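You operate a simulated robot arm through the tools that you are given. There is no shell and no other tool. Be economical: measure what you need, move in short steps, check, and stop when the job is done.

Carry out the task below with a simulated two-armed robot. There is one attempt and no reset: what you move stays moved.

TASK
Carry the tray with purple grip with both arms and set it on the top of the press bench.

The check looks at the end state, three seconds after you hand in, the way a careful person would. Anything else that was tipped, shoved, dropped, spilled or broken makes it a failure.

THE ROBOT
Two 7-joint arms with two-finger grippers on one trunk, on a base that drives. Base frame: it is fixed to the floor where the robot stands at the start and does not move with it; the origin is under the middle of the robot, x ahead of it, y to its left, z up. Readings come in mm, rad, newtons and seconds.
The left shoulder is at the start at [51, 175, 1177], the right one opposite. With the tool pointing down near the work surface each hand reaches from about 100 to 840 mm from the robot's upright axis, wherever it stands, measured 20 degrees to its own side. Places, roughly: top of the press bench [-2000, 1800, 800]. Payload 2.94 kg a hand.
The tool frame of a hand sits at the grasp point between the pads (the TCP): z along the fingers, y along the line on which they close. The tips reach 30 mm beyond it. The gripper opens to 138 mm. The gripper's body begins 109 mm behind the TCP.
Orientation is that of the tool frame in the base frame, as a unit quaternion [x, y, z, w]. With the fingers straight down and closing along the base's y, the tool's x points along the base's -x, its y along +y and its z along -z.

THE INTERFACE
- The arms move only by the tool move_arm. It takes "left_moves", "right_moves" or both (then of equal length, played together; a hand with none holds still); each is a list that holds one entry, the list of rows, each a list of 7 numbers: the shift along the base's x, y, z in m, then the turn, a rotation vector about the base's x, y, z in rad, then the closure in counts, from 0 (fully open) to 255 (shut). In form: [[[tx, ty, tz, ax, ay, az, fingers], ...]]. A call has 1 to 10 rows; each row is the pose to reach, as a shift and turn from the pose commanded when the call began. A row lasts 0.2 s, in which the tool goes at most 50 mm and 0.15 rad; a call with a longer step from one row to the next is refused whole, and so is a gripper value outside its range. Where a pose cannot be reached the arm comes as near as it can. A force on the tool above 40 N (or 10 N above the force at the start of the call, whichever is more), or a blocked arm, ends the call early, and 0.2 s more pass. The fingers move at their own pace and stop on an object; they squeeze with about 43 N. The grip force told is the motor's: it shows also when the fingers shut on nothing. Time passes only in rows, and 0.2 s behind the last, so rows that repeat a pose let the fingers close. It gives the time, the measured TCP pose, the force on the tool (base axes), the opening and the grip force at its end, in the units of the frame above (readings bear some noise), with the torque about the TCP (base axes, N m) and any sound that the robot's microphone picked up.
- Cameras (640 x 400 px; columns grow to the right, rows downward): "scene" is now at [117.2, -1.1, 1639.8]; the picture's right is [-0.01, -1.00, -0.00], its down [-0.86, 0.01, -0.51] and it looks along [0.51, -0.01, -0.86] (base axes); focal length 274 px, centre (320, 200). "left" rides on the left gripper at [71, -19, -146] in its tool frame; the picture's right is [0.26, 0.97, 0.00], its down [-0.85, 0.23, -0.48] and it looks along [-0.46, 0.12, 0.88] (tool axes); focal length 280 px, centre (320, 200). "right" rides on the right gripper at [71, 19, -146] in its tool frame; the picture's right is [-0.26, 0.96, 0.00], its down [-0.85, -0.23, -0.48] and it looks along [-0.46, -0.12, 0.88] (tool axes); focal length 280 px, centre (320, 200).
- get_image(camera): a new picture of that camera. It takes no simulated time.
- lift_body(by): slides the trunk up (or, below 0, down) by that many mm; the arms and the scene camera ride with it, the base frame stays. It gives what a move gives, with no picture.
- drive_base(legs): drives the robot by 1 to 6 legs, each [ahead, turn to the left] in mm and rad, along the robot's own axes; the way and the turn of a leg run together, so that a leg with both is an arc; at most 1500 mm and 3.142 rad a leg. The arms and the cameras ride along, it lands a little off, and it stops where it bumps. It gives what a move gives.
- pan_tilt(pan, tilt): turns the head with the scene camera to pan (to the left, within 2.094 rad either way) and tilt (down, from -0.506 to 1.204), counted from straight ahead of the robot. It gives what a move gives.
- locate(camera, pixels): for up to 12 pixels [column, row] of the newest picture of that camera ("zoom" is the newest enlarged one), the place [x, y, z] in the base frame of the surface seen there, good to about 3 mm. It takes no simulated time.
- inspect(camera, box): a new picture of the part [left, top, right, bottom] of that camera's present view, enlarged. It takes no simulated time.
- finish_job(): hands the job in; it is judged then, once.

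Keep the steps short. Do not move on a guess: measure, check each grasp and each placing, and mend mistakes. In all there are 80 turns and 78 pictures (those below and enlarged ones count). Leave the grippers open and the arms clear of the work at the hand-in unless told otherwise, and finish with a single line.

The tools are called after "Request:" by a JSON object that holds its "name" and its "arguments". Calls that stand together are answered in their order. move_arm: Moves the arms, as the interface text tells. Its arguments: {"type":"object","properties":{"left_moves":{"type":"array","items":{"type":"array","items":{"type":"array","items":{"type":"number"}}}},"right_moves":{"type":"array","items":{"type":"array","items":{"type":"array","items":{"type":"number"}}}}},"required":[]} The other tools are called the same way: lift_body (by) slides the trunk up or down; drive_base (legs) drives the base; pan_tilt (pan, tilt) turns the head that bears the scene camera; get_image (camera) takes a picture; locate (camera, pixels) gives the place of the surface under pixels of a picture; inspect (camera, box) takes an enlarged picture of a part of a camera's view; finish_job () hands the job in.

At the start:

```text
t: 0.0
left_position: [503.0, 85.4, 1065.3]
left_tool_rot: [-0.001, 1.0, 0.0, 0.0]
left_contact_force: [-0.1, 0.4, -0.3]
left_moment: [0.0, -0.02, 0.02]
left_width: 138.0
left_grasp_force: 0.0
right_position: [429.7, -275.3, 1039.1]
right_tool_rot: [0.0, 1.0, 0.0, 0.0]
right_contact_force: [-0.8, 0.4, 0.1]
right_moment: [0.02, 0.0, -0.02]
right_width: 138.1
right_grasp_force: 0.0
trunk travel left (down, up): [-350.0, 384.0]
robot x, y, heading: [-3.9, -0.6, -0.001]
head pan, tilt: [-0.014, 1.035]
```

scene: 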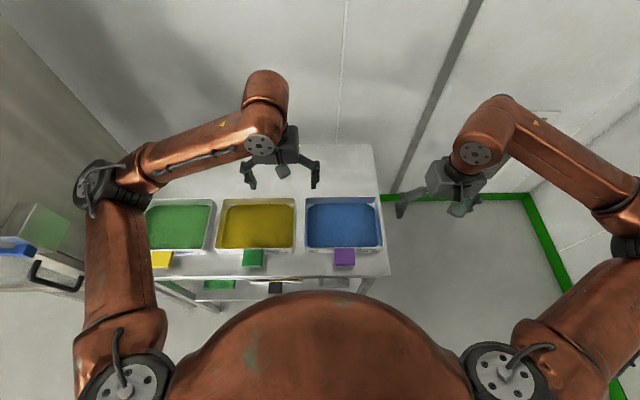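
right: 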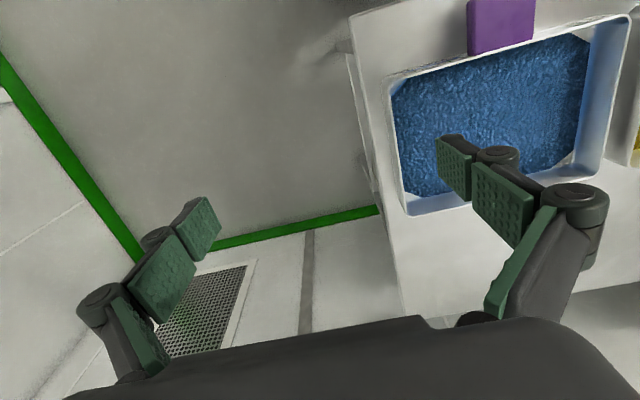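
left: 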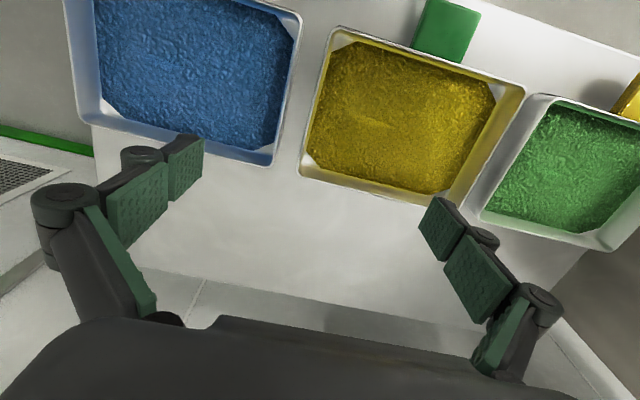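

I see three trays on a bench; the one with the purple grip (pixel 344,257) holds blue material. I'll enlarge and measure it.

Request:
{"name": "inspect", "arguments": {"camera": "scene", "box": [200, 150, 400, 300]}}

Request:
{"name": "locate", "arguments": {"camera": "scene", "pixels": [[307, 199], [379, 199], [305, 250], [382, 250], [336, 250], [354, 250], [334, 265], [355, 265], [344, 258], [343, 222], [375, 273], [370, 150]]}}

Request:
{"name": "locate", "arguments": {"camera": "right", "pixels": [[385, 85], [632, 14], [407, 212], [600, 165], [500, 20], [470, 10], [530, 30], [450, 100], [365, 150], [395, 150], [440, 63], [615, 100]]}}

```text
2.67 times, centred on (300, 225) of scene
```

zoom: 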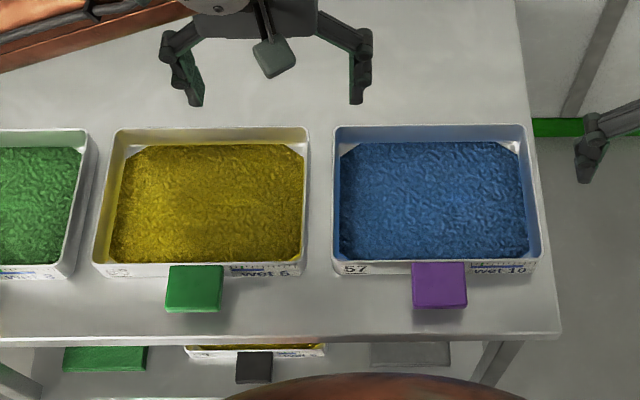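

```text
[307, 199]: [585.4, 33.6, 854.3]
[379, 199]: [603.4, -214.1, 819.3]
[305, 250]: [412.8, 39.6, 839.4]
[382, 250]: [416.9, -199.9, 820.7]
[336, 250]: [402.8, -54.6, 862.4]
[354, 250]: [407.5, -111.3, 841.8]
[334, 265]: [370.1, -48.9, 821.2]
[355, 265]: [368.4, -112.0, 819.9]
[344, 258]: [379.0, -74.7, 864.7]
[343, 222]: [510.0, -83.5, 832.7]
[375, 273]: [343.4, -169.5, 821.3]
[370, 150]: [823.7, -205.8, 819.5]
```

```text
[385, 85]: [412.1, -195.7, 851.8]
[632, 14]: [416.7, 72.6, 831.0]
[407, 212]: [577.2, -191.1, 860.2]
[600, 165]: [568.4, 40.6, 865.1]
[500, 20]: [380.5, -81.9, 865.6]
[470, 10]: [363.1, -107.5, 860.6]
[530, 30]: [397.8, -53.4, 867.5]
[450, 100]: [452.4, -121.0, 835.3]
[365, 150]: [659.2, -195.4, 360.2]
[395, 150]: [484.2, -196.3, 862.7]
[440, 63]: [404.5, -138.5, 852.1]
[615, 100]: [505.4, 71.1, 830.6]
```

The blue tray spans about x 408–588, y −197 to 40, with its rim near z 867. Next I'll look at the label, the gap to the yellow tray, and the press bench with the head turned.

Request:
{"name": "inspect", "arguments": {"camera": "scene", "box": [296, 190, 392, 270]}}

Request:
{"name": "locate", "arguments": {"camera": "zoom", "pixels": [[60, 90], [55, 200], [70, 200], [80, 380], [40, 200], [20, 200], [240, 570], [390, 570], [320, 500], [320, 82], [570, 300], [585, 300]]}}

Request:
{"name": "pan_tilt", "arguments": {"pan": 2.09, "tilt": 0.35}}

Request:
{"name": "get_image", "arguments": {"camera": "scene"}}

```text
5.00 times, centred on (344, 230) of scene
```

zoom: 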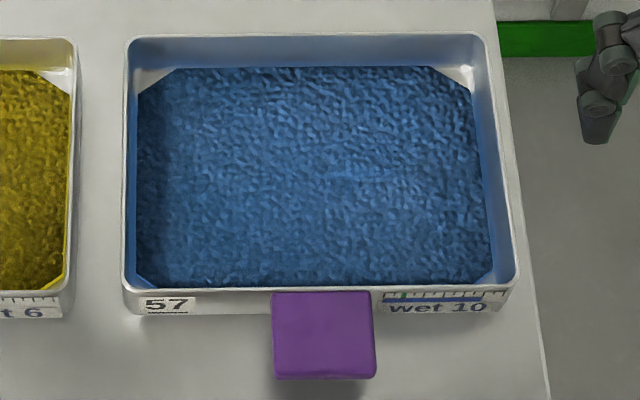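

```text
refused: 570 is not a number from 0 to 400
```

```text
t: 2.0
left_position: [503.3, 84.7, 1065.6]
left_tool_rot: [0.0, 1.0, 0.0, 0.0]
left_contact_force: [0.4, 0.1, 0.0]
left_moment: [0.0, 0.02, -0.04]
left_width: 137.7
left_grasp_force: 0.1
right_position: [430.2, -276.1, 1039.8]
right_tool_rot: [0.0, 1.0, 0.0, -0.001]
right_contact_force: [0.2, 0.1, -0.7]
right_moment: [0.0, 0.02, 0.01]
right_width: 137.8
right_grasp_force: 0.1
trunk travel left (down, up): [-350.0, 384.0]
robot x, y, heading: [0.8, -0.5, -0.0]
head pan, tilt: [2.089, 0.351]
```

```text
72 pictures are left
```

scene: 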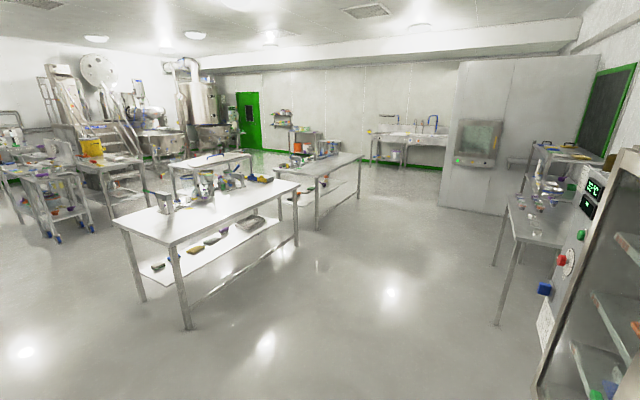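

The gap is visible. The bench near pixel (210,205) is probably the press bench, so I'll measure and enlarge it.

Request:
{"name": "locate", "arguments": {"camera": "scene", "pixels": [[115, 222], [175, 246], [298, 185], [248, 176], [215, 210], [165, 207], [186, 325], [297, 243], [320, 180], [205, 160], [100, 160], [240, 320]]}}

Request:
{"name": "inspect", "arguments": {"camera": "scene", "box": [100, 130, 380, 305]}}

```text
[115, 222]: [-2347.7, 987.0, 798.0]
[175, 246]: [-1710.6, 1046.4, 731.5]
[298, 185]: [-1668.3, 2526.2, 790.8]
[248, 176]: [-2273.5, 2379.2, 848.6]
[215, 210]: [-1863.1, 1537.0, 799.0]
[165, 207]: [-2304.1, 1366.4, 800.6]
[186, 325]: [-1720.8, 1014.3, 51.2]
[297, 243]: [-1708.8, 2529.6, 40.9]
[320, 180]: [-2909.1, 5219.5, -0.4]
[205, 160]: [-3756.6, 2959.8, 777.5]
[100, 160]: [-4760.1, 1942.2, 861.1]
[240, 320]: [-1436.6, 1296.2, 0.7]
```

```text
2.29 times, centred on (240, 218) of scene
```

zoom: 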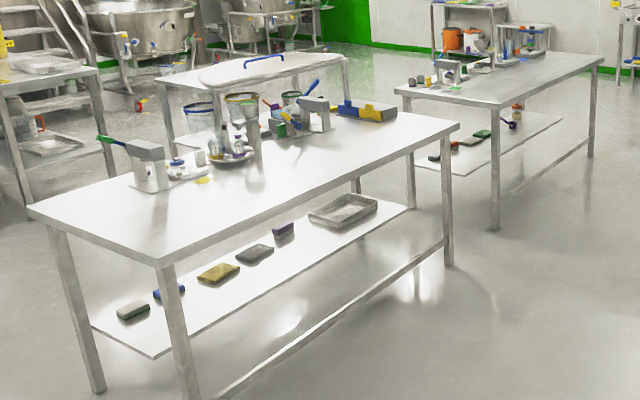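

The press bench top measures x −2350 to −1680, y 990 to 2550, z ≈ 800, and the strip nearest us is free. I'll turn the head back and measure the tray walls and gap precisely.

Request:
{"name": "pan_tilt", "arguments": {"pan": 0.0, "tilt": 1.035}}

Request:
{"name": "inspect", "arguments": {"camera": "scene", "box": [280, 190, 400, 265]}}

Request:
{"name": "locate", "arguments": {"camera": "zoom", "pixels": [[143, 60], [140, 200], [120, 150], [100, 150], [85, 150], [90, 80], [75, 150], [560, 200], [545, 100], [350, 44], [350, 260], [350, 275]]}}

```text
t: 4.0
left_position: [503.6, 85.1, 1064.0]
left_tool_rot: [0.0, 1.0, 0.0, 0.0]
left_contact_force: [-0.5, -0.6, -0.8]
left_moment: [0.0, -0.02, 0.0]
left_width: 137.9
left_grasp_force: 0.1
right_position: [428.6, -275.7, 1041.0]
right_tool_rot: [-0.001, 1.0, 0.0, -0.001]
right_contact_force: [0.2, -0.4, 0.5]
right_moment: [0.0, 0.03, -0.01]
right_width: 138.3
right_grasp_force: 0.0
trunk travel left (down, up): [-350.0, 384.0]
robot x, y, heading: [-3.3, -7.0, 0.004]
head pan, tilt: [0.0, 1.035]
```

```text
5.33 times, centred on (340, 228) of scene
```

zoom: 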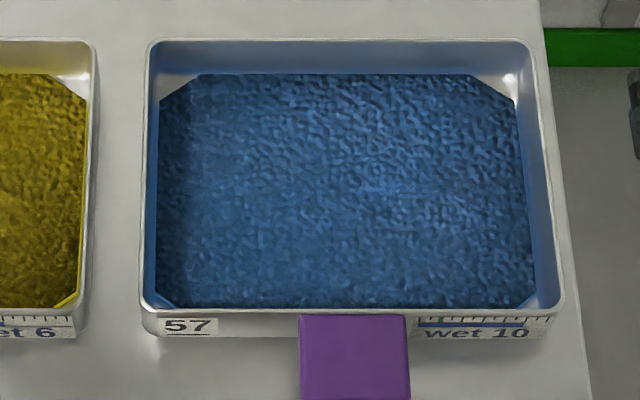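

```text
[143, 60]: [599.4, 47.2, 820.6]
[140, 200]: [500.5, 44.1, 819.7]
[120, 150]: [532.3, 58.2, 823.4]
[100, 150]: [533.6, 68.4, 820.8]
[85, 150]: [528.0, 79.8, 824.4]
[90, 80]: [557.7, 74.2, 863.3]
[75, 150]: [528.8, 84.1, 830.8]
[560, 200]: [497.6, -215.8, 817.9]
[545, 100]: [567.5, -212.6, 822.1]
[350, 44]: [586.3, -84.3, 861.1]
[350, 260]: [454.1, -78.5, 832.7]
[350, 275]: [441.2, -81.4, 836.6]
```

At mid-tray the left rim is near y 40, the yellow rim near y 74 and the right rim near y −196. I'll bring both hands over the side rims, tips about 35 mm above them, with fingers partly closed to about 24 mm.

Request:
{"name": "move_arm", "arguments": {"left_moves": [[[0, -0.01, -0.03, 0, 0, 0, 210], [-0.003, -0.02, -0.06, 0, 0, 0, 210], [-0.006, -0.03, -0.09, 0, 0, 0, 210], [-0.006, -0.04, -0.12, 0, 0, 0, 210], [-0.006, -0.045, -0.134, 0, 0, 0, 210], [-0.006, -0.045, -0.134, 0, 0, 0, 210], [-0.006, -0.045, -0.134, 0, 0, 0, 210], [-0.006, -0.045, -0.134, 0, 0, 0, 210]]], "right_moves": [[[0.015, 0.018, -0.02, 0, 0, 0, 210], [0.03, 0.036, -0.045, 0, 0, 0, 210], [0.05, 0.055, -0.07, 0, 0, 0, 210], [0.065, 0.07, -0.095, 0, 0, 0, 210], [0.068, 0.079, -0.11, 0, 0, 0, 210], [0.068, 0.079, -0.11, 0, 0, 0, 210], [0.068, 0.079, -0.11, 0, 0, 0, 210], [0.068, 0.079, -0.11, 0, 0, 0, 210]]]}}

Request:
{"name": "get_image", "arguments": {"camera": "left"}}

Request:
{"name": "get_image", "arguments": {"camera": "right"}}

Request:
{"name": "inspect", "arguments": {"camera": "scene", "box": [260, 150, 420, 270]}}

```text
t: 5.8
left_position: [494.5, 41.5, 930.8]
left_tool_rot: [0.0, 1.0, 0.0, 0.0]
left_contact_force: [0.2, -0.2, -0.1]
left_moment: [0.0, -0.03, 0.03]
left_width: 24.4
left_grasp_force: 0.0
right_position: [497.2, -195.8, 930.4]
right_tool_rot: [0.0, 1.0, 0.001, -0.001]
right_contact_force: [0.2, -0.5, -0.3]
right_moment: [-0.01, -0.03, 0.0]
right_width: 24.0
right_grasp_force: 0.0
trunk travel left (down, up): [-350.0, 384.0]
robot x, y, heading: [4.5, -0.6, 0.002]
head pan, tilt: [0.0, 1.035]
```

```text
69 pictures are left
```

left: 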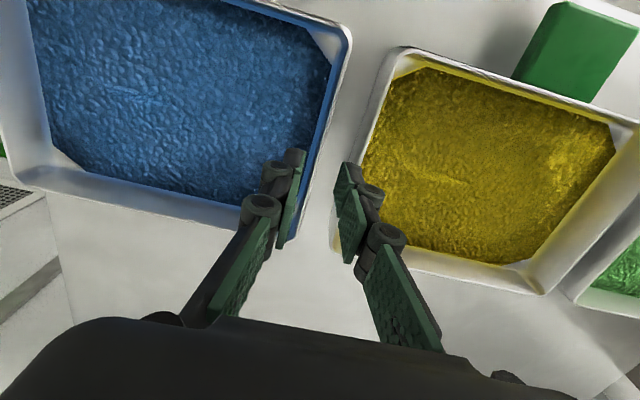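

```text
68 pictures are left
```

right: 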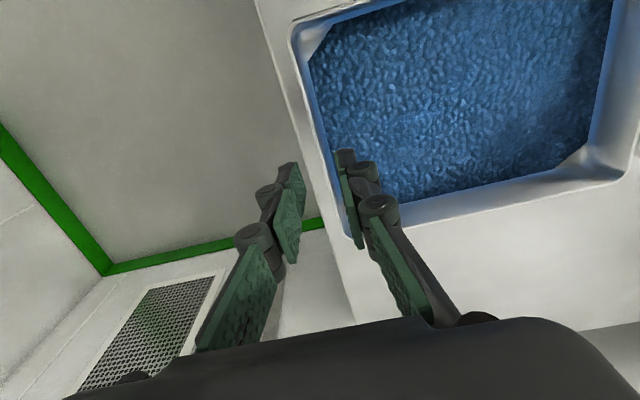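

```text
3.33 times, centred on (340, 210) of scene
```

zoom: 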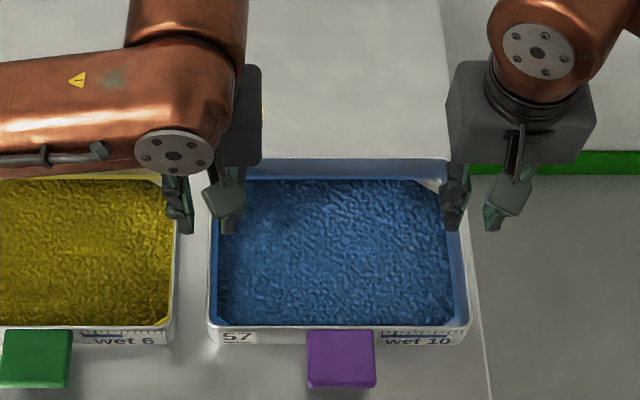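

Both grippers hover over the rims. I'll measure the rims accurately with the wrist cameras.

Request:
{"name": "locate", "arguments": {"camera": "left", "pixels": [[341, 65], [335, 90], [328, 115], [322, 140], [350, 100], [368, 140], [385, 85], [378, 110], [340, 190], [352, 168]]}}

Request:
{"name": "locate", "arguments": {"camera": "right", "pixels": [[302, 80], [310, 110], [318, 140], [325, 165], [298, 80], [318, 130], [308, 70], [420, 100], [338, 190]]}}

Request:
{"name": "inspect", "arguments": {"camera": "left", "box": [240, 40, 440, 280]}}

Request:
{"name": "inspect", "arguments": {"camera": "right", "box": [240, 40, 440, 280]}}

```text
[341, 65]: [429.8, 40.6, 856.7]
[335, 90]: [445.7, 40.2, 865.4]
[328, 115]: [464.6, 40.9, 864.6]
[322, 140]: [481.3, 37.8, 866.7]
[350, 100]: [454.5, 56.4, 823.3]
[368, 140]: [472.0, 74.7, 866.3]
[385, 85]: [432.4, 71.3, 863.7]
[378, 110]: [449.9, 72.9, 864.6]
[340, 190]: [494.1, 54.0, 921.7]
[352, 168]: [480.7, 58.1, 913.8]
```

```text
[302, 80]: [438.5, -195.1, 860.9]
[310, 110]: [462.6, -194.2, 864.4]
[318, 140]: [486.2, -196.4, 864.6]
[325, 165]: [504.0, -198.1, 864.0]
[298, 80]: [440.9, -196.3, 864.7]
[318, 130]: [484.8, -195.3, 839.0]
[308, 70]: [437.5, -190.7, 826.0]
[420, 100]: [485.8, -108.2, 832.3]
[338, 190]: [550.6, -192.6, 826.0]
```

```text
1.67 times, centred on (340, 160) of left
```

zoom: 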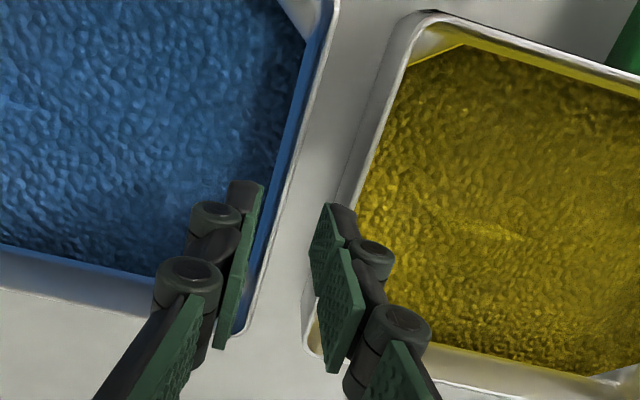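

```text
1.67 times, centred on (340, 160) of right
```

zoom: 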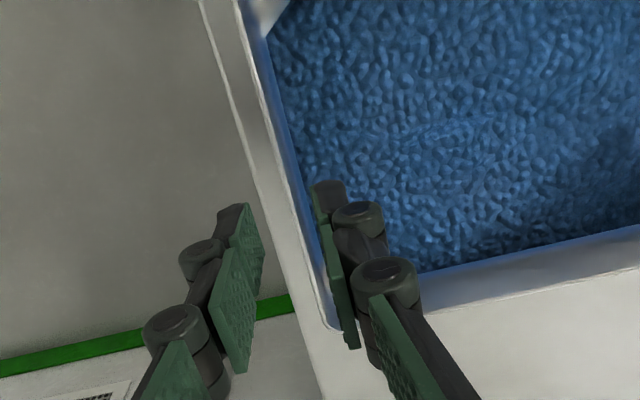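

Left rim centre is about y 39.5, right about y −196.5, both z ≈ 865. I'll narrow to 18 mm, centre each hand on its rim and go down 40 mm so the tips sit slightly above and beside the rims' top for a check.

Request:
{"name": "move_arm", "arguments": {"left_moves": [[[0, -0.002, 0, 0, 0, 0, 222], [0, -0.002, -0.01, 0, 0, 0, 222], [0, -0.002, -0.02, 0, 0, 0, 222], [0, -0.002, -0.03, 0, 0, 0, 222], [0, -0.002, -0.04, 0, 0, 0, 222]]], "right_moves": [[[-0.003, -0.001, 0, 0, 0, 0, 222], [-0.003, -0.001, -0.01, 0, 0, 0, 222], [-0.003, -0.001, -0.02, 0, 0, 0, 222], [-0.003, -0.001, -0.03, 0, 0, 0, 222], [-0.003, -0.001, -0.04, 0, 0, 0, 222]]]}}

Request:
{"name": "inspect", "arguments": {"camera": "left", "box": [240, 40, 440, 280]}}

Request:
{"name": "inspect", "arguments": {"camera": "right", "box": [240, 40, 440, 280]}}

Request:
{"name": "inspect", "arguments": {"camera": "scene", "box": [270, 170, 410, 270]}}

```text
t: 7.0
left_position: [496.2, 38.6, 892.8]
left_tool_rot: [0.0, 1.0, 0.0, 0.0]
left_contact_force: [0.2, 0.4, -0.9]
left_moment: [0.01, 0.02, 0.01]
left_width: 17.4
left_grasp_force: 0.1
right_position: [493.3, -198.2, 888.9]
right_tool_rot: [0.0, 1.0, 0.0, -0.001]
right_contact_force: [-0.6, 0.0, 0.2]
right_moment: [0.0, 0.01, 0.01]
right_width: 17.9
right_grasp_force: 0.2
trunk travel left (down, up): [-350.0, 384.0]
robot x, y, heading: [1.0, 0.3, -0.005]
head pan, tilt: [0.0, 1.035]
```

```text
1.67 times, centred on (340, 160) of left
```

zoom: 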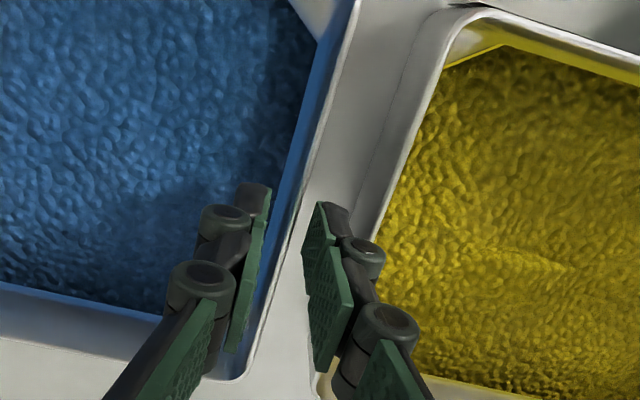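

```text
1.67 times, centred on (340, 160) of right
```

zoom: 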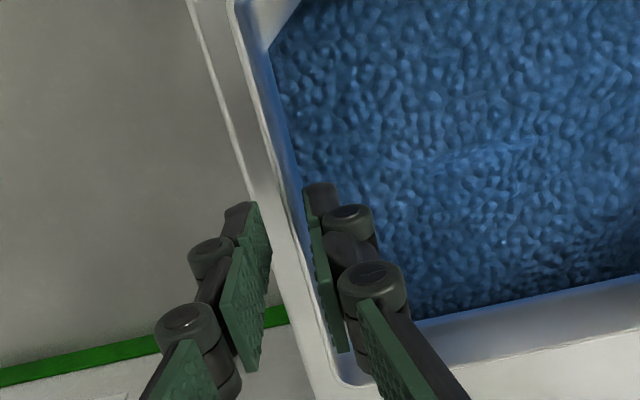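

```text
4.00 times, centred on (340, 220) of scene
```

zoom: 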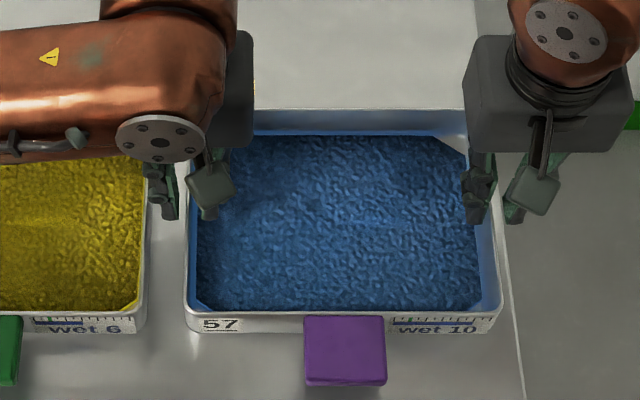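

I'll check the clearance of the left outer finger's knuckles to the yellow rim before going lower.

Request:
{"name": "inspect", "arguments": {"camera": "left", "box": [240, 40, 440, 280]}}

Request:
{"name": "locate", "arguments": {"camera": "zoom", "pixels": [[382, 254], [384, 270], [412, 330], [345, 212], [405, 150], [418, 110], [322, 205], [345, 300], [290, 230], [262, 200], [282, 260], [375, 215]]}}

```text
1.67 times, centred on (340, 160) of left
```

zoom: 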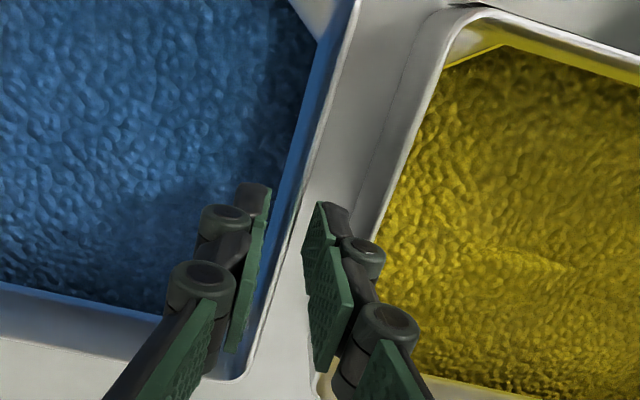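

```text
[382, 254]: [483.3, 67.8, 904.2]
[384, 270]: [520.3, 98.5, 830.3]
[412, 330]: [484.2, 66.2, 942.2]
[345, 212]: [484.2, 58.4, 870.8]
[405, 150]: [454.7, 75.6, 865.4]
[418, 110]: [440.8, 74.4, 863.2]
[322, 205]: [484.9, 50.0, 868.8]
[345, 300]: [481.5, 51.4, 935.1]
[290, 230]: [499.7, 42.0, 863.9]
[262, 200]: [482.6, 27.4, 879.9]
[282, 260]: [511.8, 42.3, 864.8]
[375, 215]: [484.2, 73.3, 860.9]
```

The outer finger face is at y ≈ 58 and its knuckle at y ≈ 68, clear of the yellow rim at 73–74. I'll go down the last 20 mm so the tips reach z ≈ 841, still above the contents at about 834, and then close gradually.

Request:
{"name": "move_arm", "arguments": {"left_moves": [[[0, 0.001, -0.008, 0, 0, 0, 222], [0, 0.001, -0.016, 0, 0, 0, 222], [0, 0.001, -0.021, 0, 0, 0, 222], [0, 0.001, -0.021, 0, 0, 0, 222]]], "right_moves": [[[0, 0.001, -0.008, 0, 0, 0, 222], [0, 0.001, -0.014, 0, 0, 0, 222], [0, 0.001, -0.019, 0, 0, 0, 222], [0, 0.001, -0.019, 0, 0, 0, 222]]]}}

Request:
{"name": "inspect", "arguments": {"camera": "left", "box": [240, 40, 440, 280]}}

Request:
{"name": "inspect", "arguments": {"camera": "right", "box": [240, 40, 440, 280]}}

```text
t: 8.0
left_position: [497.1, 39.3, 870.7]
left_tool_rot: [0.0, 1.0, 0.0, 0.0]
left_contact_force: [0.1, 0.7, 0.0]
left_moment: [-0.03, 0.01, -0.03]
left_width: 18.1
left_grasp_force: 0.0
right_position: [493.6, -196.9, 871.5]
right_tool_rot: [-0.001, 1.0, 0.0, 0.0]
right_contact_force: [0.3, -0.5, -0.5]
right_moment: [-0.01, -0.01, 0.0]
right_width: 17.9
right_grasp_force: 0.1
trunk travel left (down, up): [-350.0, 384.0]
robot x, y, heading: [2.6, 2.0, -0.0]
head pan, tilt: [0.0, 1.035]
```

```text
1.67 times, centred on (340, 160) of left
```

zoom: 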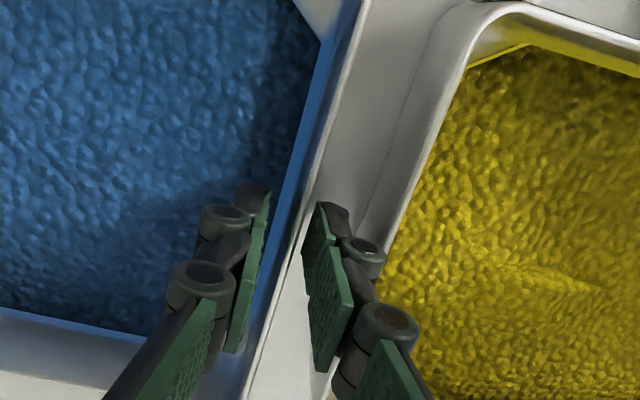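

```text
1.67 times, centred on (340, 160) of right
```

zoom: 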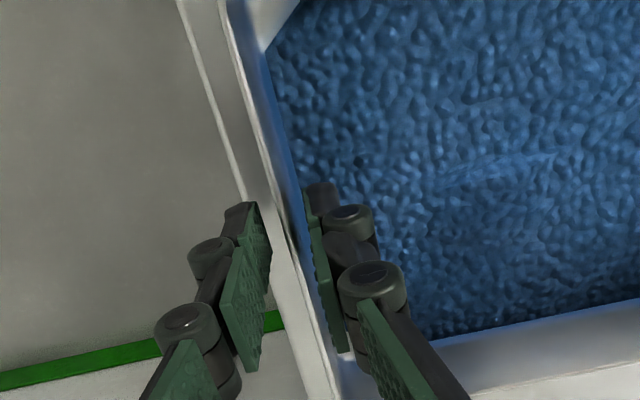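

Both rims lie between their pads with no contact force. I'll close the fingers.

Request:
{"name": "move_arm", "arguments": {"left_moves": [[[0, 0, 0, 0, 0, 0, 235], [0, 0, 0, 0, 0, 0, 245], [0, 0, 0, 0, 0, 0, 255], [0, 0, 0, 0, 0, 0, 255], [0, 0, 0, 0, 0, 0, 255]]], "right_moves": [[[0, 0, 0, 0, 0, 0, 235], [0, 0, 0, 0, 0, 0, 245], [0, 0, 0, 0, 0, 0, 255], [0, 0, 0, 0, 0, 0, 255], [0, 0, 0, 0, 0, 0, 255]]]}}

Request:
{"name": "inspect", "arguments": {"camera": "scene", "box": [270, 170, 410, 270]}}

```text
t: 9.2
left_position: [498.0, 39.2, 868.9]
left_tool_rot: [0.0, 1.0, 0.0, 0.0]
left_contact_force: [-0.5, 0.8, 0.0]
left_moment: [0.03, -0.1, -0.04]
left_width: 5.9
left_grasp_force: 31.2
right_position: [493.0, -197.7, 871.7]
right_tool_rot: [0.0, 1.0, 0.0, -0.001]
right_contact_force: [-0.3, 1.1, -0.5]
right_moment: [-0.01, -0.01, 0.0]
right_width: 5.7
right_grasp_force: 31.8
trunk travel left (down, up): [-350.0, 384.0]
robot x, y, heading: [-0.6, -0.5, 0.003]
head pan, tilt: [0.0, 1.035]
```

```text
4.00 times, centred on (340, 220) of scene
```

zoom: 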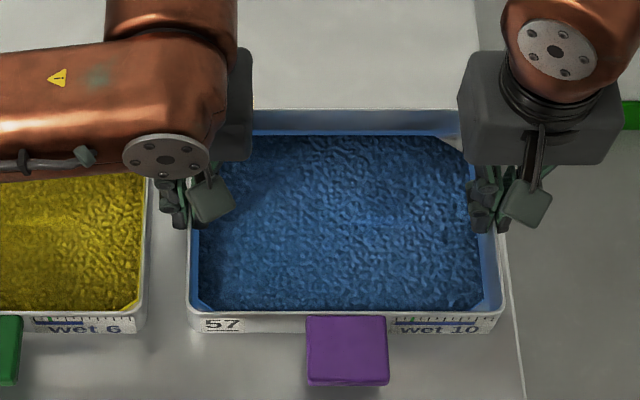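

Both hands hold the wall (5.9 and 5.7 mm, about 31 N). I'll lift slowly by 20 mm and check for slip or tilt.

Request:
{"name": "move_arm", "arguments": {"left_moves": [[[0, 0, 0.002, 0, 0, 0, 255], [0, 0, 0.004, 0, 0, 0, 255], [0, 0, 0.007, 0, 0, 0, 255], [0, 0, 0.01, 0, 0, 0, 255], [0, 0, 0.013, 0, 0, 0, 255], [0, 0, 0.016, 0, 0, 0, 255], [0, 0, 0.018, 0, 0, 0, 255], [0, 0, 0.02, 0, 0, 0, 255], [0, 0, 0.02, 0, 0, 0, 255]]], "right_moves": [[[0, 0, 0.002, 0, 0, 0, 255], [0, 0, 0.004, 0, 0, 0, 255], [0, 0, 0.007, 0, 0, 0, 255], [0, 0, 0.01, 0, 0, 0, 255], [0, 0, 0.013, 0, 0, 0, 255], [0, 0, 0.016, 0, 0, 0, 255], [0, 0, 0.018, 0, 0, 0, 255], [0, 0, 0.02, 0, 0, 0, 255], [0, 0, 0.02, 0, 0, 0, 255]]]}}

Request:
{"name": "get_image", "arguments": {"camera": "scene"}}

Request:
{"name": "locate", "arguments": {"camera": "scene", "pixels": [[320, 250], [372, 252], [318, 196], [370, 196], [335, 245], [335, 205], [365, 225], [325, 225], [344, 258]]}}

```text
t: 11.2
left_position: [497.7, 40.3, 889.3]
left_tool_rot: [0.001, 1.0, 0.001, 0.0]
left_contact_force: [1.5, 8.1, -0.8]
left_moment: [0.22, -0.63, 0.05]
left_width: 6.1
left_grasp_force: 32.0
right_position: [493.4, -197.7, 891.5]
right_tool_rot: [0.001, 1.0, 0.0, -0.001]
right_contact_force: [-0.5, -8.7, -1.4]
right_moment: [-0.2, 0.59, 0.13]
right_width: 6.0
right_grasp_force: 31.7
trunk travel left (down, up): [-350.0, 384.0]
robot x, y, heading: [-0.1, -2.6, 0.003]
head pan, tilt: [0.0, 1.035]
```

```text
57 pictures are left
```

scene: 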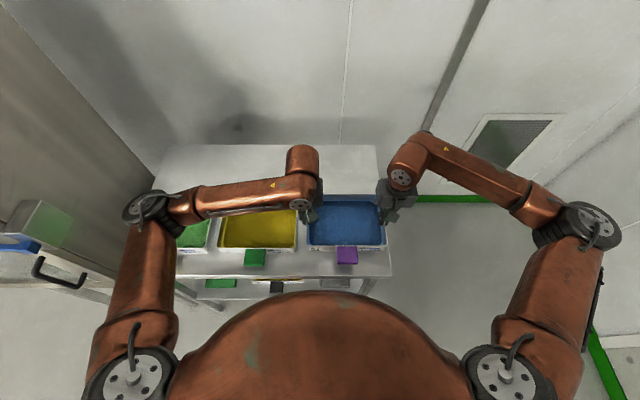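

```text
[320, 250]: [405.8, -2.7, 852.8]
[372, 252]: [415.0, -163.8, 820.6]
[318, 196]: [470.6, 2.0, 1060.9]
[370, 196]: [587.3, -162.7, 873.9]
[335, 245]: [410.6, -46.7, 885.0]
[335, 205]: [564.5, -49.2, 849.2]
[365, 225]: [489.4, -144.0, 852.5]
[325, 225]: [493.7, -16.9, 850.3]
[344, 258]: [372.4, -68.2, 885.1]
```

The tray has lifted about 18 mm. I'll check its levelness in close-up.

Request:
{"name": "inspect", "arguments": {"camera": "scene", "box": [290, 185, 400, 270]}}

Request:
{"name": "locate", "arguments": {"camera": "zoom", "pixels": [[130, 340], [200, 342], [480, 343], [540, 342], [200, 65], [400, 65], [450, 65], [300, 68], [300, 340], [330, 380], [300, 120], [300, 300]]}}

Request:
{"name": "inspect", "arguments": {"camera": "left", "box": [0, 0, 640, 400]}}

```text
4.71 times, centred on (345, 228) of scene
```

zoom: 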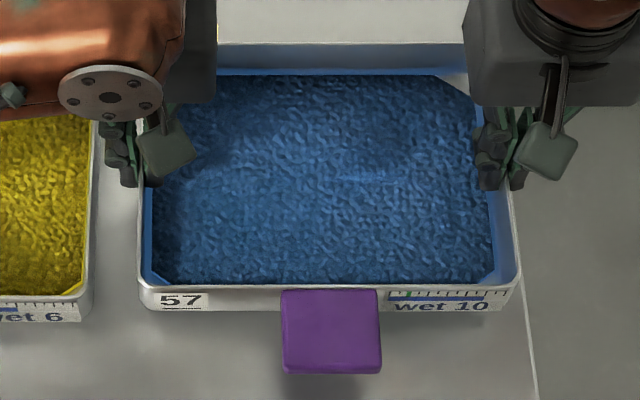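

```text
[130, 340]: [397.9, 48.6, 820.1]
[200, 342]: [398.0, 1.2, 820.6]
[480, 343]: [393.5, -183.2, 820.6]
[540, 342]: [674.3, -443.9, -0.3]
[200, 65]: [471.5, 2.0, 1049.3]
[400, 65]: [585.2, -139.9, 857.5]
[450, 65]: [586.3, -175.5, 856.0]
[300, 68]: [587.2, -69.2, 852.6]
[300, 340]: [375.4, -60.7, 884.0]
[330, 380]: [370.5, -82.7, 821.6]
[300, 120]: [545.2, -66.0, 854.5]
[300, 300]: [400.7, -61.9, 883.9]
```

```text
1.00 times, centred on (320, 200) of left (not enlarged: the box is as wide or as high as the picture)
```

zoom: 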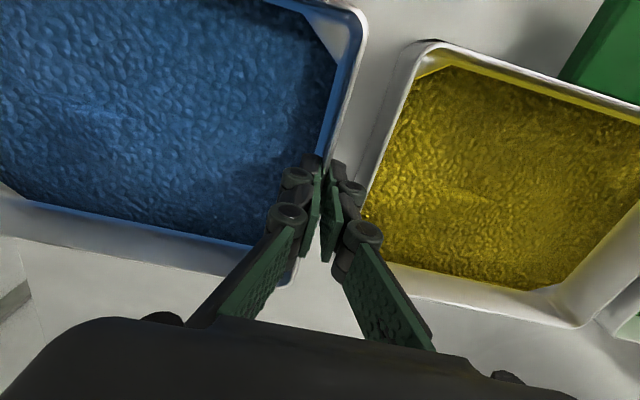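

The tray is level (the grip and the contents each rose about 19–20 mm). I'll raise the trunk 80 mm so both arms ride together, and locate the surrounding obstacles on the left.

Request:
{"name": "locate", "arguments": {"camera": "scene", "pixels": [[40, 270], [60, 225], [85, 280], [20, 310], [100, 330], [610, 380], [600, 330], [160, 290], [40, 360]]}}

Request:
{"name": "lift_body", "arguments": {"by": 80}}

Request:
{"name": "get_image", "arguments": {"camera": "scene"}}

```text
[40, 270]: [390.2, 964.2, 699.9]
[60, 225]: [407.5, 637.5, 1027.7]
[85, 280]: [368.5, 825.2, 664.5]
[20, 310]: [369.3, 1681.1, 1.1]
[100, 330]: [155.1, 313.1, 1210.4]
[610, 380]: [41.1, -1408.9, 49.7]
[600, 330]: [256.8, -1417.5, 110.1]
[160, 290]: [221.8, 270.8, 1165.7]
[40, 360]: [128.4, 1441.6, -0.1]
```

```text
t: 12.4
left_position: [497.8, 39.9, 970.3]
left_tool_rot: [0.0, 1.0, 0.0, -0.001]
left_contact_force: [1.5, 11.0, -2.4]
left_moment: [0.26, -0.05, 0.12]
left_width: 6.0
left_grasp_force: 32.1
right_position: [495.9, -198.6, 970.0]
right_tool_rot: [0.001, 1.0, 0.001, 0.0]
right_contact_force: [-1.8, -11.0, -1.4]
right_moment: [-0.26, 0.05, 0.17]
right_width: 6.0
right_grasp_force: 31.1
trunk travel left (down, up): [-430.0, 304.0]
robot x, y, heading: [0.6, 0.1, 0.005]
head pan, tilt: [0.0, 1.035]
```

```text
54 pictures are left
```

scene: 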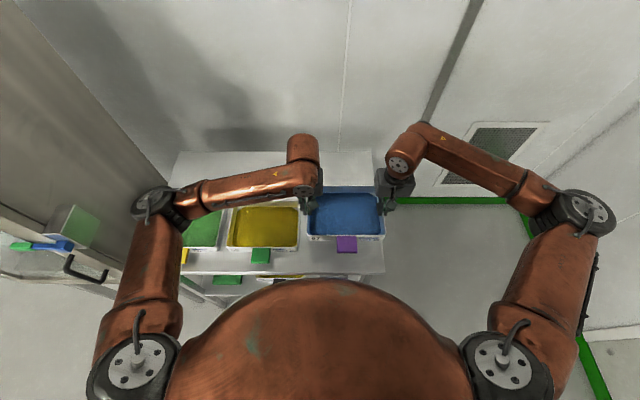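

The tray is up and level, its bottom at about z 920. I'll look at the way and the press bench again before driving.

Request:
{"name": "pan_tilt", "arguments": {"pan": 2.09, "tilt": 0.5}}

Request:
{"name": "get_image", "arguments": {"camera": "scene"}}

Request:
{"name": "locate", "arguments": {"camera": "scene", "pixels": [[497, 295], [490, 240], [540, 360], [320, 300], [240, 230], [400, 250], [160, 180], [200, 160], [100, 350], [30, 250]]}}

Request:
{"name": "inspect", "arguments": {"camera": "scene", "box": [100, 90, 320, 228]}}

```text
t: 14.3
left_position: [496.5, 39.5, 969.5]
left_tool_rot: [0.001, 1.0, -0.001, 0.0]
left_contact_force: [2.1, 13.2, -1.8]
left_moment: [0.33, -0.06, 0.12]
left_width: 6.1
left_grasp_force: 31.9
right_position: [494.8, -198.2, 971.1]
right_tool_rot: [0.001, 1.0, 0.0, 0.0]
right_contact_force: [-1.0, -13.6, -1.2]
right_moment: [-0.32, -0.03, 0.15]
right_width: 5.7
right_grasp_force: 32.2
trunk travel left (down, up): [-430.0, 304.0]
robot x, y, heading: [-3.0, 1.3, 0.001]
head pan, tilt: [2.089, 0.499]
```

```text
53 pictures are left
```

scene: 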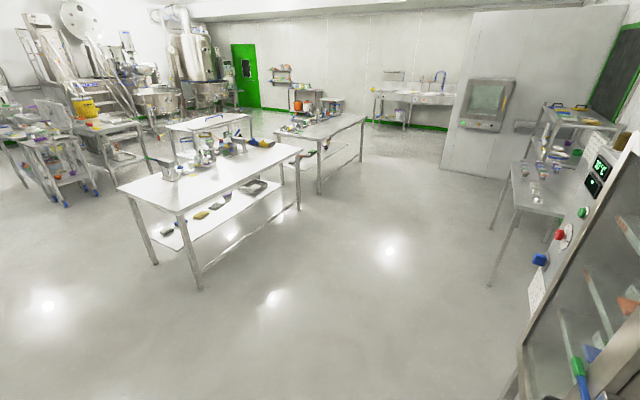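

```text
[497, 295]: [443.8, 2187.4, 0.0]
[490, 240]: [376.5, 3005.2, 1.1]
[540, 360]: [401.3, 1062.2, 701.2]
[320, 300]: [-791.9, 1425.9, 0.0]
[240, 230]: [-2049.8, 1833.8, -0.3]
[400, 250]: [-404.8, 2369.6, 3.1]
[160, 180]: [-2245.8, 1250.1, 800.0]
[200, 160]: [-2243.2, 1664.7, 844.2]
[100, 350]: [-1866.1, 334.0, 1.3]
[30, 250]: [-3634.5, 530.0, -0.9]
```

```text
2.90 times, centred on (210, 159) of scene
```

zoom: 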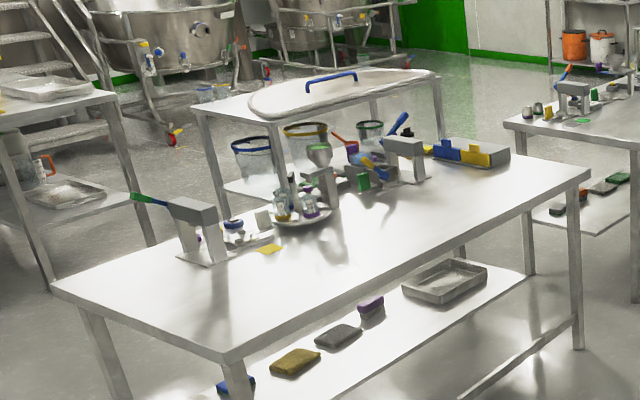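

The floor between is open. I'll locate the items on the press bench to pick a free patch.

Request:
{"name": "locate", "arguments": {"camera": "zoom", "pixels": [[268, 249], [305, 224], [205, 262], [360, 190], [405, 180], [500, 165], [330, 280], [400, 240], [225, 355], [585, 175], [450, 200], [290, 310]]}}

```text
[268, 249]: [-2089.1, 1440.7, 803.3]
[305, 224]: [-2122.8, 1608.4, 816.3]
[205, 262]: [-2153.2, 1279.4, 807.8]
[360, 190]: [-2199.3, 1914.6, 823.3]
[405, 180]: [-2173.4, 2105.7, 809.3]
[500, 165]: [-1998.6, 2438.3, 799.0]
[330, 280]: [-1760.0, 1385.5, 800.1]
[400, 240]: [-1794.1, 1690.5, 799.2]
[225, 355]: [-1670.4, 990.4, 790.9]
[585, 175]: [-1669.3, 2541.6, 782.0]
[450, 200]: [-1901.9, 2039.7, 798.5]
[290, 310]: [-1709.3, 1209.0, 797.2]
```

The strip x −2060 to −1680 is free, so the target tray centre is about (−1865, 1700). I'll back away gently in two short legs first and check the grip.

Request:
{"name": "drive_base", "arguments": {"legs": [[-100, 0], [-200, 0]]}}

Request:
{"name": "pan_tilt", "arguments": {"pan": 0.0, "tilt": 0.9}}

Request:
{"name": "get_image", "arguments": {"camera": "scene"}}

```text
t: 16.3
left_position: [191.0, 36.5, 1007.0]
left_tool_rot: [-0.035, 0.997, -0.029, 0.065]
left_contact_force: [4.7, -72.7, 4.1]
left_moment: [-1.17, -0.69, -0.36]
left_width: 12.6
left_grasp_force: 38.6
right_position: [202.6, -210.5, 1017.3]
right_tool_rot: [0.083, 0.993, 0.036, 0.073]
right_contact_force: [-5.8, 73.4, -8.7]
right_moment: [0.37, 0.58, 1.02]
right_width: 11.4
right_grasp_force: 37.3
trunk travel left (down, up): [-430.0, 304.0]
robot x, y, heading: [-196.0, -1.0, -0.003]
head pan, tilt: [2.089, 0.499]
stopped in leg 2: the force on the tool passed its limit at 67 N (the readings are from after the stop); the commanded pose is now the measured one
```

```text
t: 18.3
left_position: [228.3, 34.8, 995.3]
left_tool_rot: [-0.035, 0.998, -0.025, 0.042]
left_contact_force: [5.3, -68.8, 5.6]
left_moment: [-1.45, -0.48, -0.26]
left_width: 5.7
left_grasp_force: 33.7
right_position: [238.7, -206.8, 1005.6]
right_tool_rot: [0.075, 0.995, 0.034, 0.052]
right_contact_force: [-5.0, 68.8, -10.2]
right_moment: [0.33, 0.43, 0.99]
right_width: 9.3
right_grasp_force: 36.9
trunk travel left (down, up): [-430.0, 304.0]
robot x, y, heading: [-194.5, -1.8, -0.002]
head pan, tilt: [0.0, 0.901]
```

```text
51 pictures are left
```

scene: 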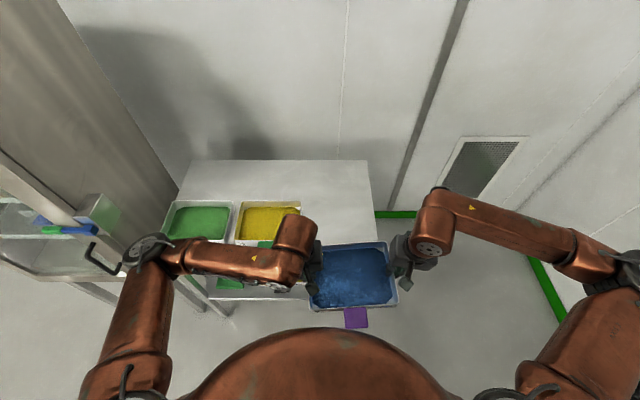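

The drive jolted the hands: they're now pulling the tray apart at about 70 N, and it is slightly tilted. I'll inspect before relieving that.

Request:
{"name": "inspect", "arguments": {"camera": "scene", "box": [280, 220, 440, 340]}}

Request:
{"name": "locate", "arguments": {"camera": "zoom", "pixels": [[200, 120], [400, 90], [140, 350], [460, 310], [300, 370], [200, 300], [420, 280], [200, 170], [400, 140], [300, 220], [120, 300], [448, 230]]}}

Request:
{"name": "get_image", "arguments": {"camera": "left"}}

Request:
{"name": "get_image", "arguments": {"camera": "right"}}

```text
3.33 times, centred on (360, 280) of scene
```

zoom: 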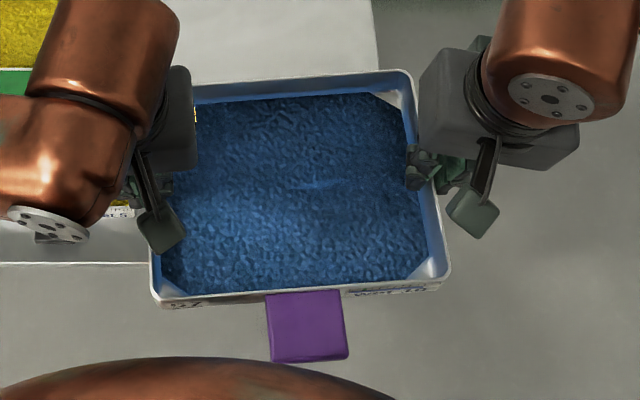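

```text
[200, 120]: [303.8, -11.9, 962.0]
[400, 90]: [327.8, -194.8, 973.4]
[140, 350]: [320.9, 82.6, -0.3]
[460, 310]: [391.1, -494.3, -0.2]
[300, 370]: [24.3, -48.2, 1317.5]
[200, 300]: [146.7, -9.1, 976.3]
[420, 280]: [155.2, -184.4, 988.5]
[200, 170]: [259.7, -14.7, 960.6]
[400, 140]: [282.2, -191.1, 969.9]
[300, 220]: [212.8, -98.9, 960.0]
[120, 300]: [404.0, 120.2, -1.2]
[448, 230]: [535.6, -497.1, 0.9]
```

```text
49 pictures are left
```

left: 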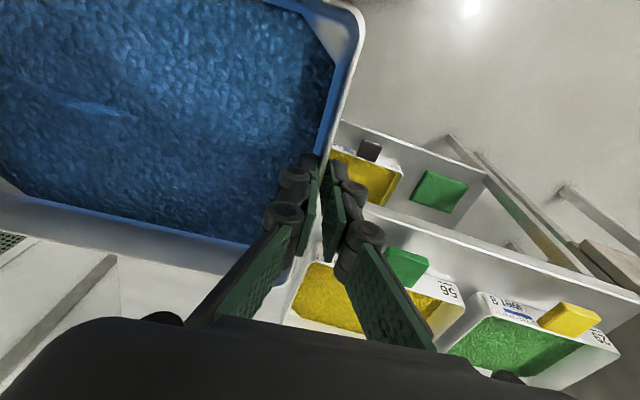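

```text
48 pictures are left
```

right: 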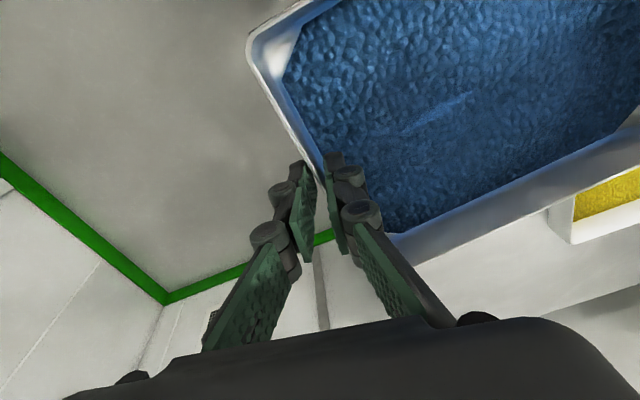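

The tray is still held, tilted about 3° with the contents in place. I'll relieve the tension in sub-millimetre steps, both hands moving inward.

Request:
{"name": "move_arm", "arguments": {"left_moves": [[[0, -0.0005, 0, 0, 0, 0, 255], [0, -0.001, 0, 0, 0, 0, 255], [0, -0.001, 0, 0, 0, 0, 255]]], "right_moves": [[[0, 0.0005, 0, 0, 0, 0, 255], [0, 0.001, 0, 0, 0, 0, 255], [0, 0.001, 0, 0, 0, 0, 255]]]}}

```text
t: 19.1
left_position: [222.6, 33.2, 997.7]
left_tool_rot: [-0.034, 0.998, -0.023, 0.044]
left_contact_force: [6.1, -62.3, 5.7]
left_moment: [-1.44, -0.12, -0.21]
left_width: 6.0
left_grasp_force: 32.1
right_position: [231.1, -203.7, 1008.2]
right_tool_rot: [0.076, 0.995, 0.033, 0.056]
right_contact_force: [-4.7, 62.4, -10.0]
right_moment: [0.22, 0.19, 1.01]
right_width: 9.5
right_grasp_force: 37.1
trunk travel left (down, up): [-430.0, 304.0]
robot x, y, heading: [-198.3, 4.0, 0.0]
head pan, tilt: [0.0, 0.901]
```

Tension fell to 62 N. I'll continue with a bit more and hold to settle.

Request:
{"name": "move_arm", "arguments": {"left_moves": [[[0, -0.0005, 0, 0, 0, 0, 255], [0, -0.001, 0, 0, 0, 0, 255], [0, -0.0015, 0, 0, 0, 0, 255], [0, -0.002, 0, 0, 0, 0, 255], [0, -0.002, 0, 0, 0, 0, 255], [0, -0.002, 0, 0, 0, 0, 255]]], "right_moves": [[[0, 0.0005, 0, 0, 0, 0, 255], [0, 0.001, 0, 0, 0, 0, 255], [0, 0.0015, 0, 0, 0, 0, 255], [0, 0.002, 0, 0, 0, 0, 255], [0, 0.002, 0, 0, 0, 0, 255], [0, 0.002, 0, 0, 0, 0, 255]]]}}

```text
t: 20.5
left_position: [225.6, 34.0, 995.2]
left_tool_rot: [-0.035, 0.998, -0.021, 0.043]
left_contact_force: [5.7, -56.0, 6.8]
left_moment: [-1.32, 0.01, -0.17]
left_width: 6.0
left_grasp_force: 31.9
right_position: [235.1, -206.4, 1006.2]
right_tool_rot: [0.078, 0.995, 0.03, 0.054]
right_contact_force: [-6.6, 55.2, -9.5]
right_moment: [0.13, -0.09, 0.94]
right_width: 9.4
right_grasp_force: 36.8
trunk travel left (down, up): [-430.0, 304.0]
robot x, y, heading: [-195.9, -1.7, -0.0]
head pan, tilt: [0.0, 0.901]
```

The arms are compliant (about 1.6 N per mm), so I'll bring the commands in by 8 mm each, slowly.

Request:
{"name": "move_arm", "arguments": {"left_moves": [[[0, -0.001, 0, 0, 0, 0, 255], [0, -0.002, 0, 0, 0, 0, 255], [0, -0.003, 0, 0, 0, 0, 255], [0, -0.004, 0, 0, 0, 0, 255], [0, -0.005, 0, 0, 0, 0, 255], [0, -0.006, 0, 0, 0, 0, 255], [0, -0.007, 0, 0, 0, 0, 255], [0, -0.008, 0, 0, 0, 0, 255], [0, -0.008, 0, 0, 0, 0, 255]]], "right_moves": [[[0, 0.001, 0, 0, 0, 0, 255], [0, 0.002, 0, 0, 0, 0, 255], [0, 0.003, 0, 0, 0, 0, 255], [0, 0.004, 0, 0, 0, 0, 255], [0, 0.005, 0, 0, 0, 0, 255], [0, 0.006, 0, 0, 0, 0, 255], [0, 0.007, 0, 0, 0, 0, 255], [0, 0.008, 0, 0, 0, 0, 255], [0, 0.008, 0, 0, 0, 0, 255]]]}}

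```text
t: 22.5
left_position: [228.5, 34.5, 993.9]
left_tool_rot: [-0.038, 0.998, -0.01, 0.045]
left_contact_force: [-0.3, 0.2, 1.9]
left_moment: [-0.15, 0.88, -0.82]
left_width: 5.7
left_grasp_force: 31.8
right_position: [236.4, -205.4, 1006.8]
right_tool_rot: [0.082, 0.995, 0.021, 0.056]
right_contact_force: [-0.6, -0.4, -4.8]
right_moment: [-0.73, -0.92, 0.89]
right_width: 8.5
right_grasp_force: 36.4
trunk travel left (down, up): [-430.0, 304.0]
robot x, y, heading: [-194.2, -2.5, 0.0]
head pan, tilt: [0.0, 0.901]
```

Tension is gone. Now I'll level the tray: right hand down 6 mm, left up 6 mm, square up x by 4 mm each, and undo the hands' roll and yaw, but not pitch, because the tray itself isn't pitched.

Request:
{"name": "move_arm", "arguments": {"left_moves": [[[0.0005, 0, 0.001, 0.003, 0, -0.01, 255], [0.001, 0, 0.002, 0.006, 0, -0.02, 255], [0.0015, 0, 0.003, 0.009, 0, -0.03, 255], [0.002, 0, 0.004, 0.012, 0, -0.04, 255], [0.003, 0, 0.005, 0.016, 0, -0.05, 255], [0.004, 0, 0.006, 0.02, 0, -0.06, 255], [0.004, 0, 0.006, 0.02, 0, -0.06, 255], [0.004, 0, 0.006, 0.02, 0, -0.06, 255]]], "right_moves": [[[-0.0005, 0, -0.001, -0.007, 0, 0.025, 255], [-0.001, 0, -0.002, -0.014, 0, 0.05, 255], [-0.0015, 0, -0.003, -0.021, 0, 0.075, 255], [-0.002, 0, -0.004, -0.028, 0, 0.1, 255], [-0.003, 0, -0.005, -0.035, 0, 0.125, 255], [-0.004, 0, -0.006, -0.042, 0, 0.15, 255], [-0.004, 0, -0.006, -0.042, 0, 0.15, 255], [-0.004, 0, -0.006, -0.042, 0, 0.15, 255]]]}}

Request:
{"name": "inspect", "arguments": {"camera": "scene", "box": [280, 220, 440, 340]}}

Request:
{"name": "locate", "arguments": {"camera": "zoom", "pixels": [[200, 120], [400, 120], [200, 260], [400, 260], [300, 190], [300, 315], [300, 345], [300, 80], [180, 295], [420, 285], [240, 90], [380, 75]]}}

```text
t: 24.3
left_position: [231.2, 32.5, 1001.1]
left_tool_rot: [-0.007, 0.999, -0.002, 0.045]
left_contact_force: [6.2, 18.8, -0.8]
left_moment: [0.51, 0.03, 0.5]
left_width: 5.9
left_grasp_force: 31.8
right_position: [233.1, -205.2, 1000.7]
right_tool_rot: [0.005, 0.998, 0.004, 0.055]
right_contact_force: [-5.4, -19.4, -1.4]
right_moment: [-0.45, -0.09, 0.74]
right_width: 5.7
right_grasp_force: 31.9
trunk travel left (down, up): [-430.0, 304.0]
robot x, y, heading: [-195.5, -0.9, -0.002]
head pan, tilt: [0.0, 0.901]
```

```text
3.33 times, centred on (360, 280) of scene
```

zoom: 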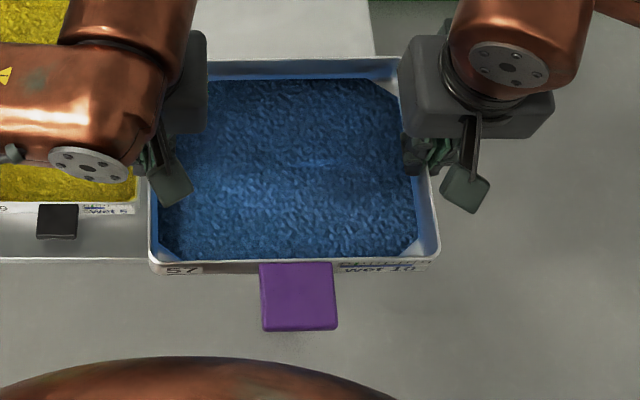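

```text
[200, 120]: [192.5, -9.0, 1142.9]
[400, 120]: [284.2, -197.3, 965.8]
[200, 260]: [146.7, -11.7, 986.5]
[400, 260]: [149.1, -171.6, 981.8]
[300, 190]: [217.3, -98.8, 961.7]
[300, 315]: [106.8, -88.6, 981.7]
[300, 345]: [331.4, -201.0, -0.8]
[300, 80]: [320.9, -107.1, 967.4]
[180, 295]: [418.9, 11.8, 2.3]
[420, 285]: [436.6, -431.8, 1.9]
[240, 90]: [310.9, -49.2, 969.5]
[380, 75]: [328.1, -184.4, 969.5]
```

Both grips are seated again (5.9 and 5.7 mm). I'll measure the tray's pitch with more points.

Request:
{"name": "locate", "arguments": {"camera": "zoom", "pixels": [[290, 100], [290, 130], [290, 160], [290, 190], [290, 220], [290, 245], [290, 62], [290, 72], [230, 262], [380, 258], [290, 270], [290, 325]]}}

```text
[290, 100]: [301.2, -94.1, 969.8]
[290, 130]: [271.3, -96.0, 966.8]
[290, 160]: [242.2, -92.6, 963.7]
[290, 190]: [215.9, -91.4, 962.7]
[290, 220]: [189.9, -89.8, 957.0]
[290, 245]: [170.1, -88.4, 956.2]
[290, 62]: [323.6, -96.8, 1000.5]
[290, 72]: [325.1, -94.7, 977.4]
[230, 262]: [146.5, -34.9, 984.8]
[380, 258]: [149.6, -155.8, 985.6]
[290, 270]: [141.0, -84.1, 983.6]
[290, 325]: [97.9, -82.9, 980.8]
```

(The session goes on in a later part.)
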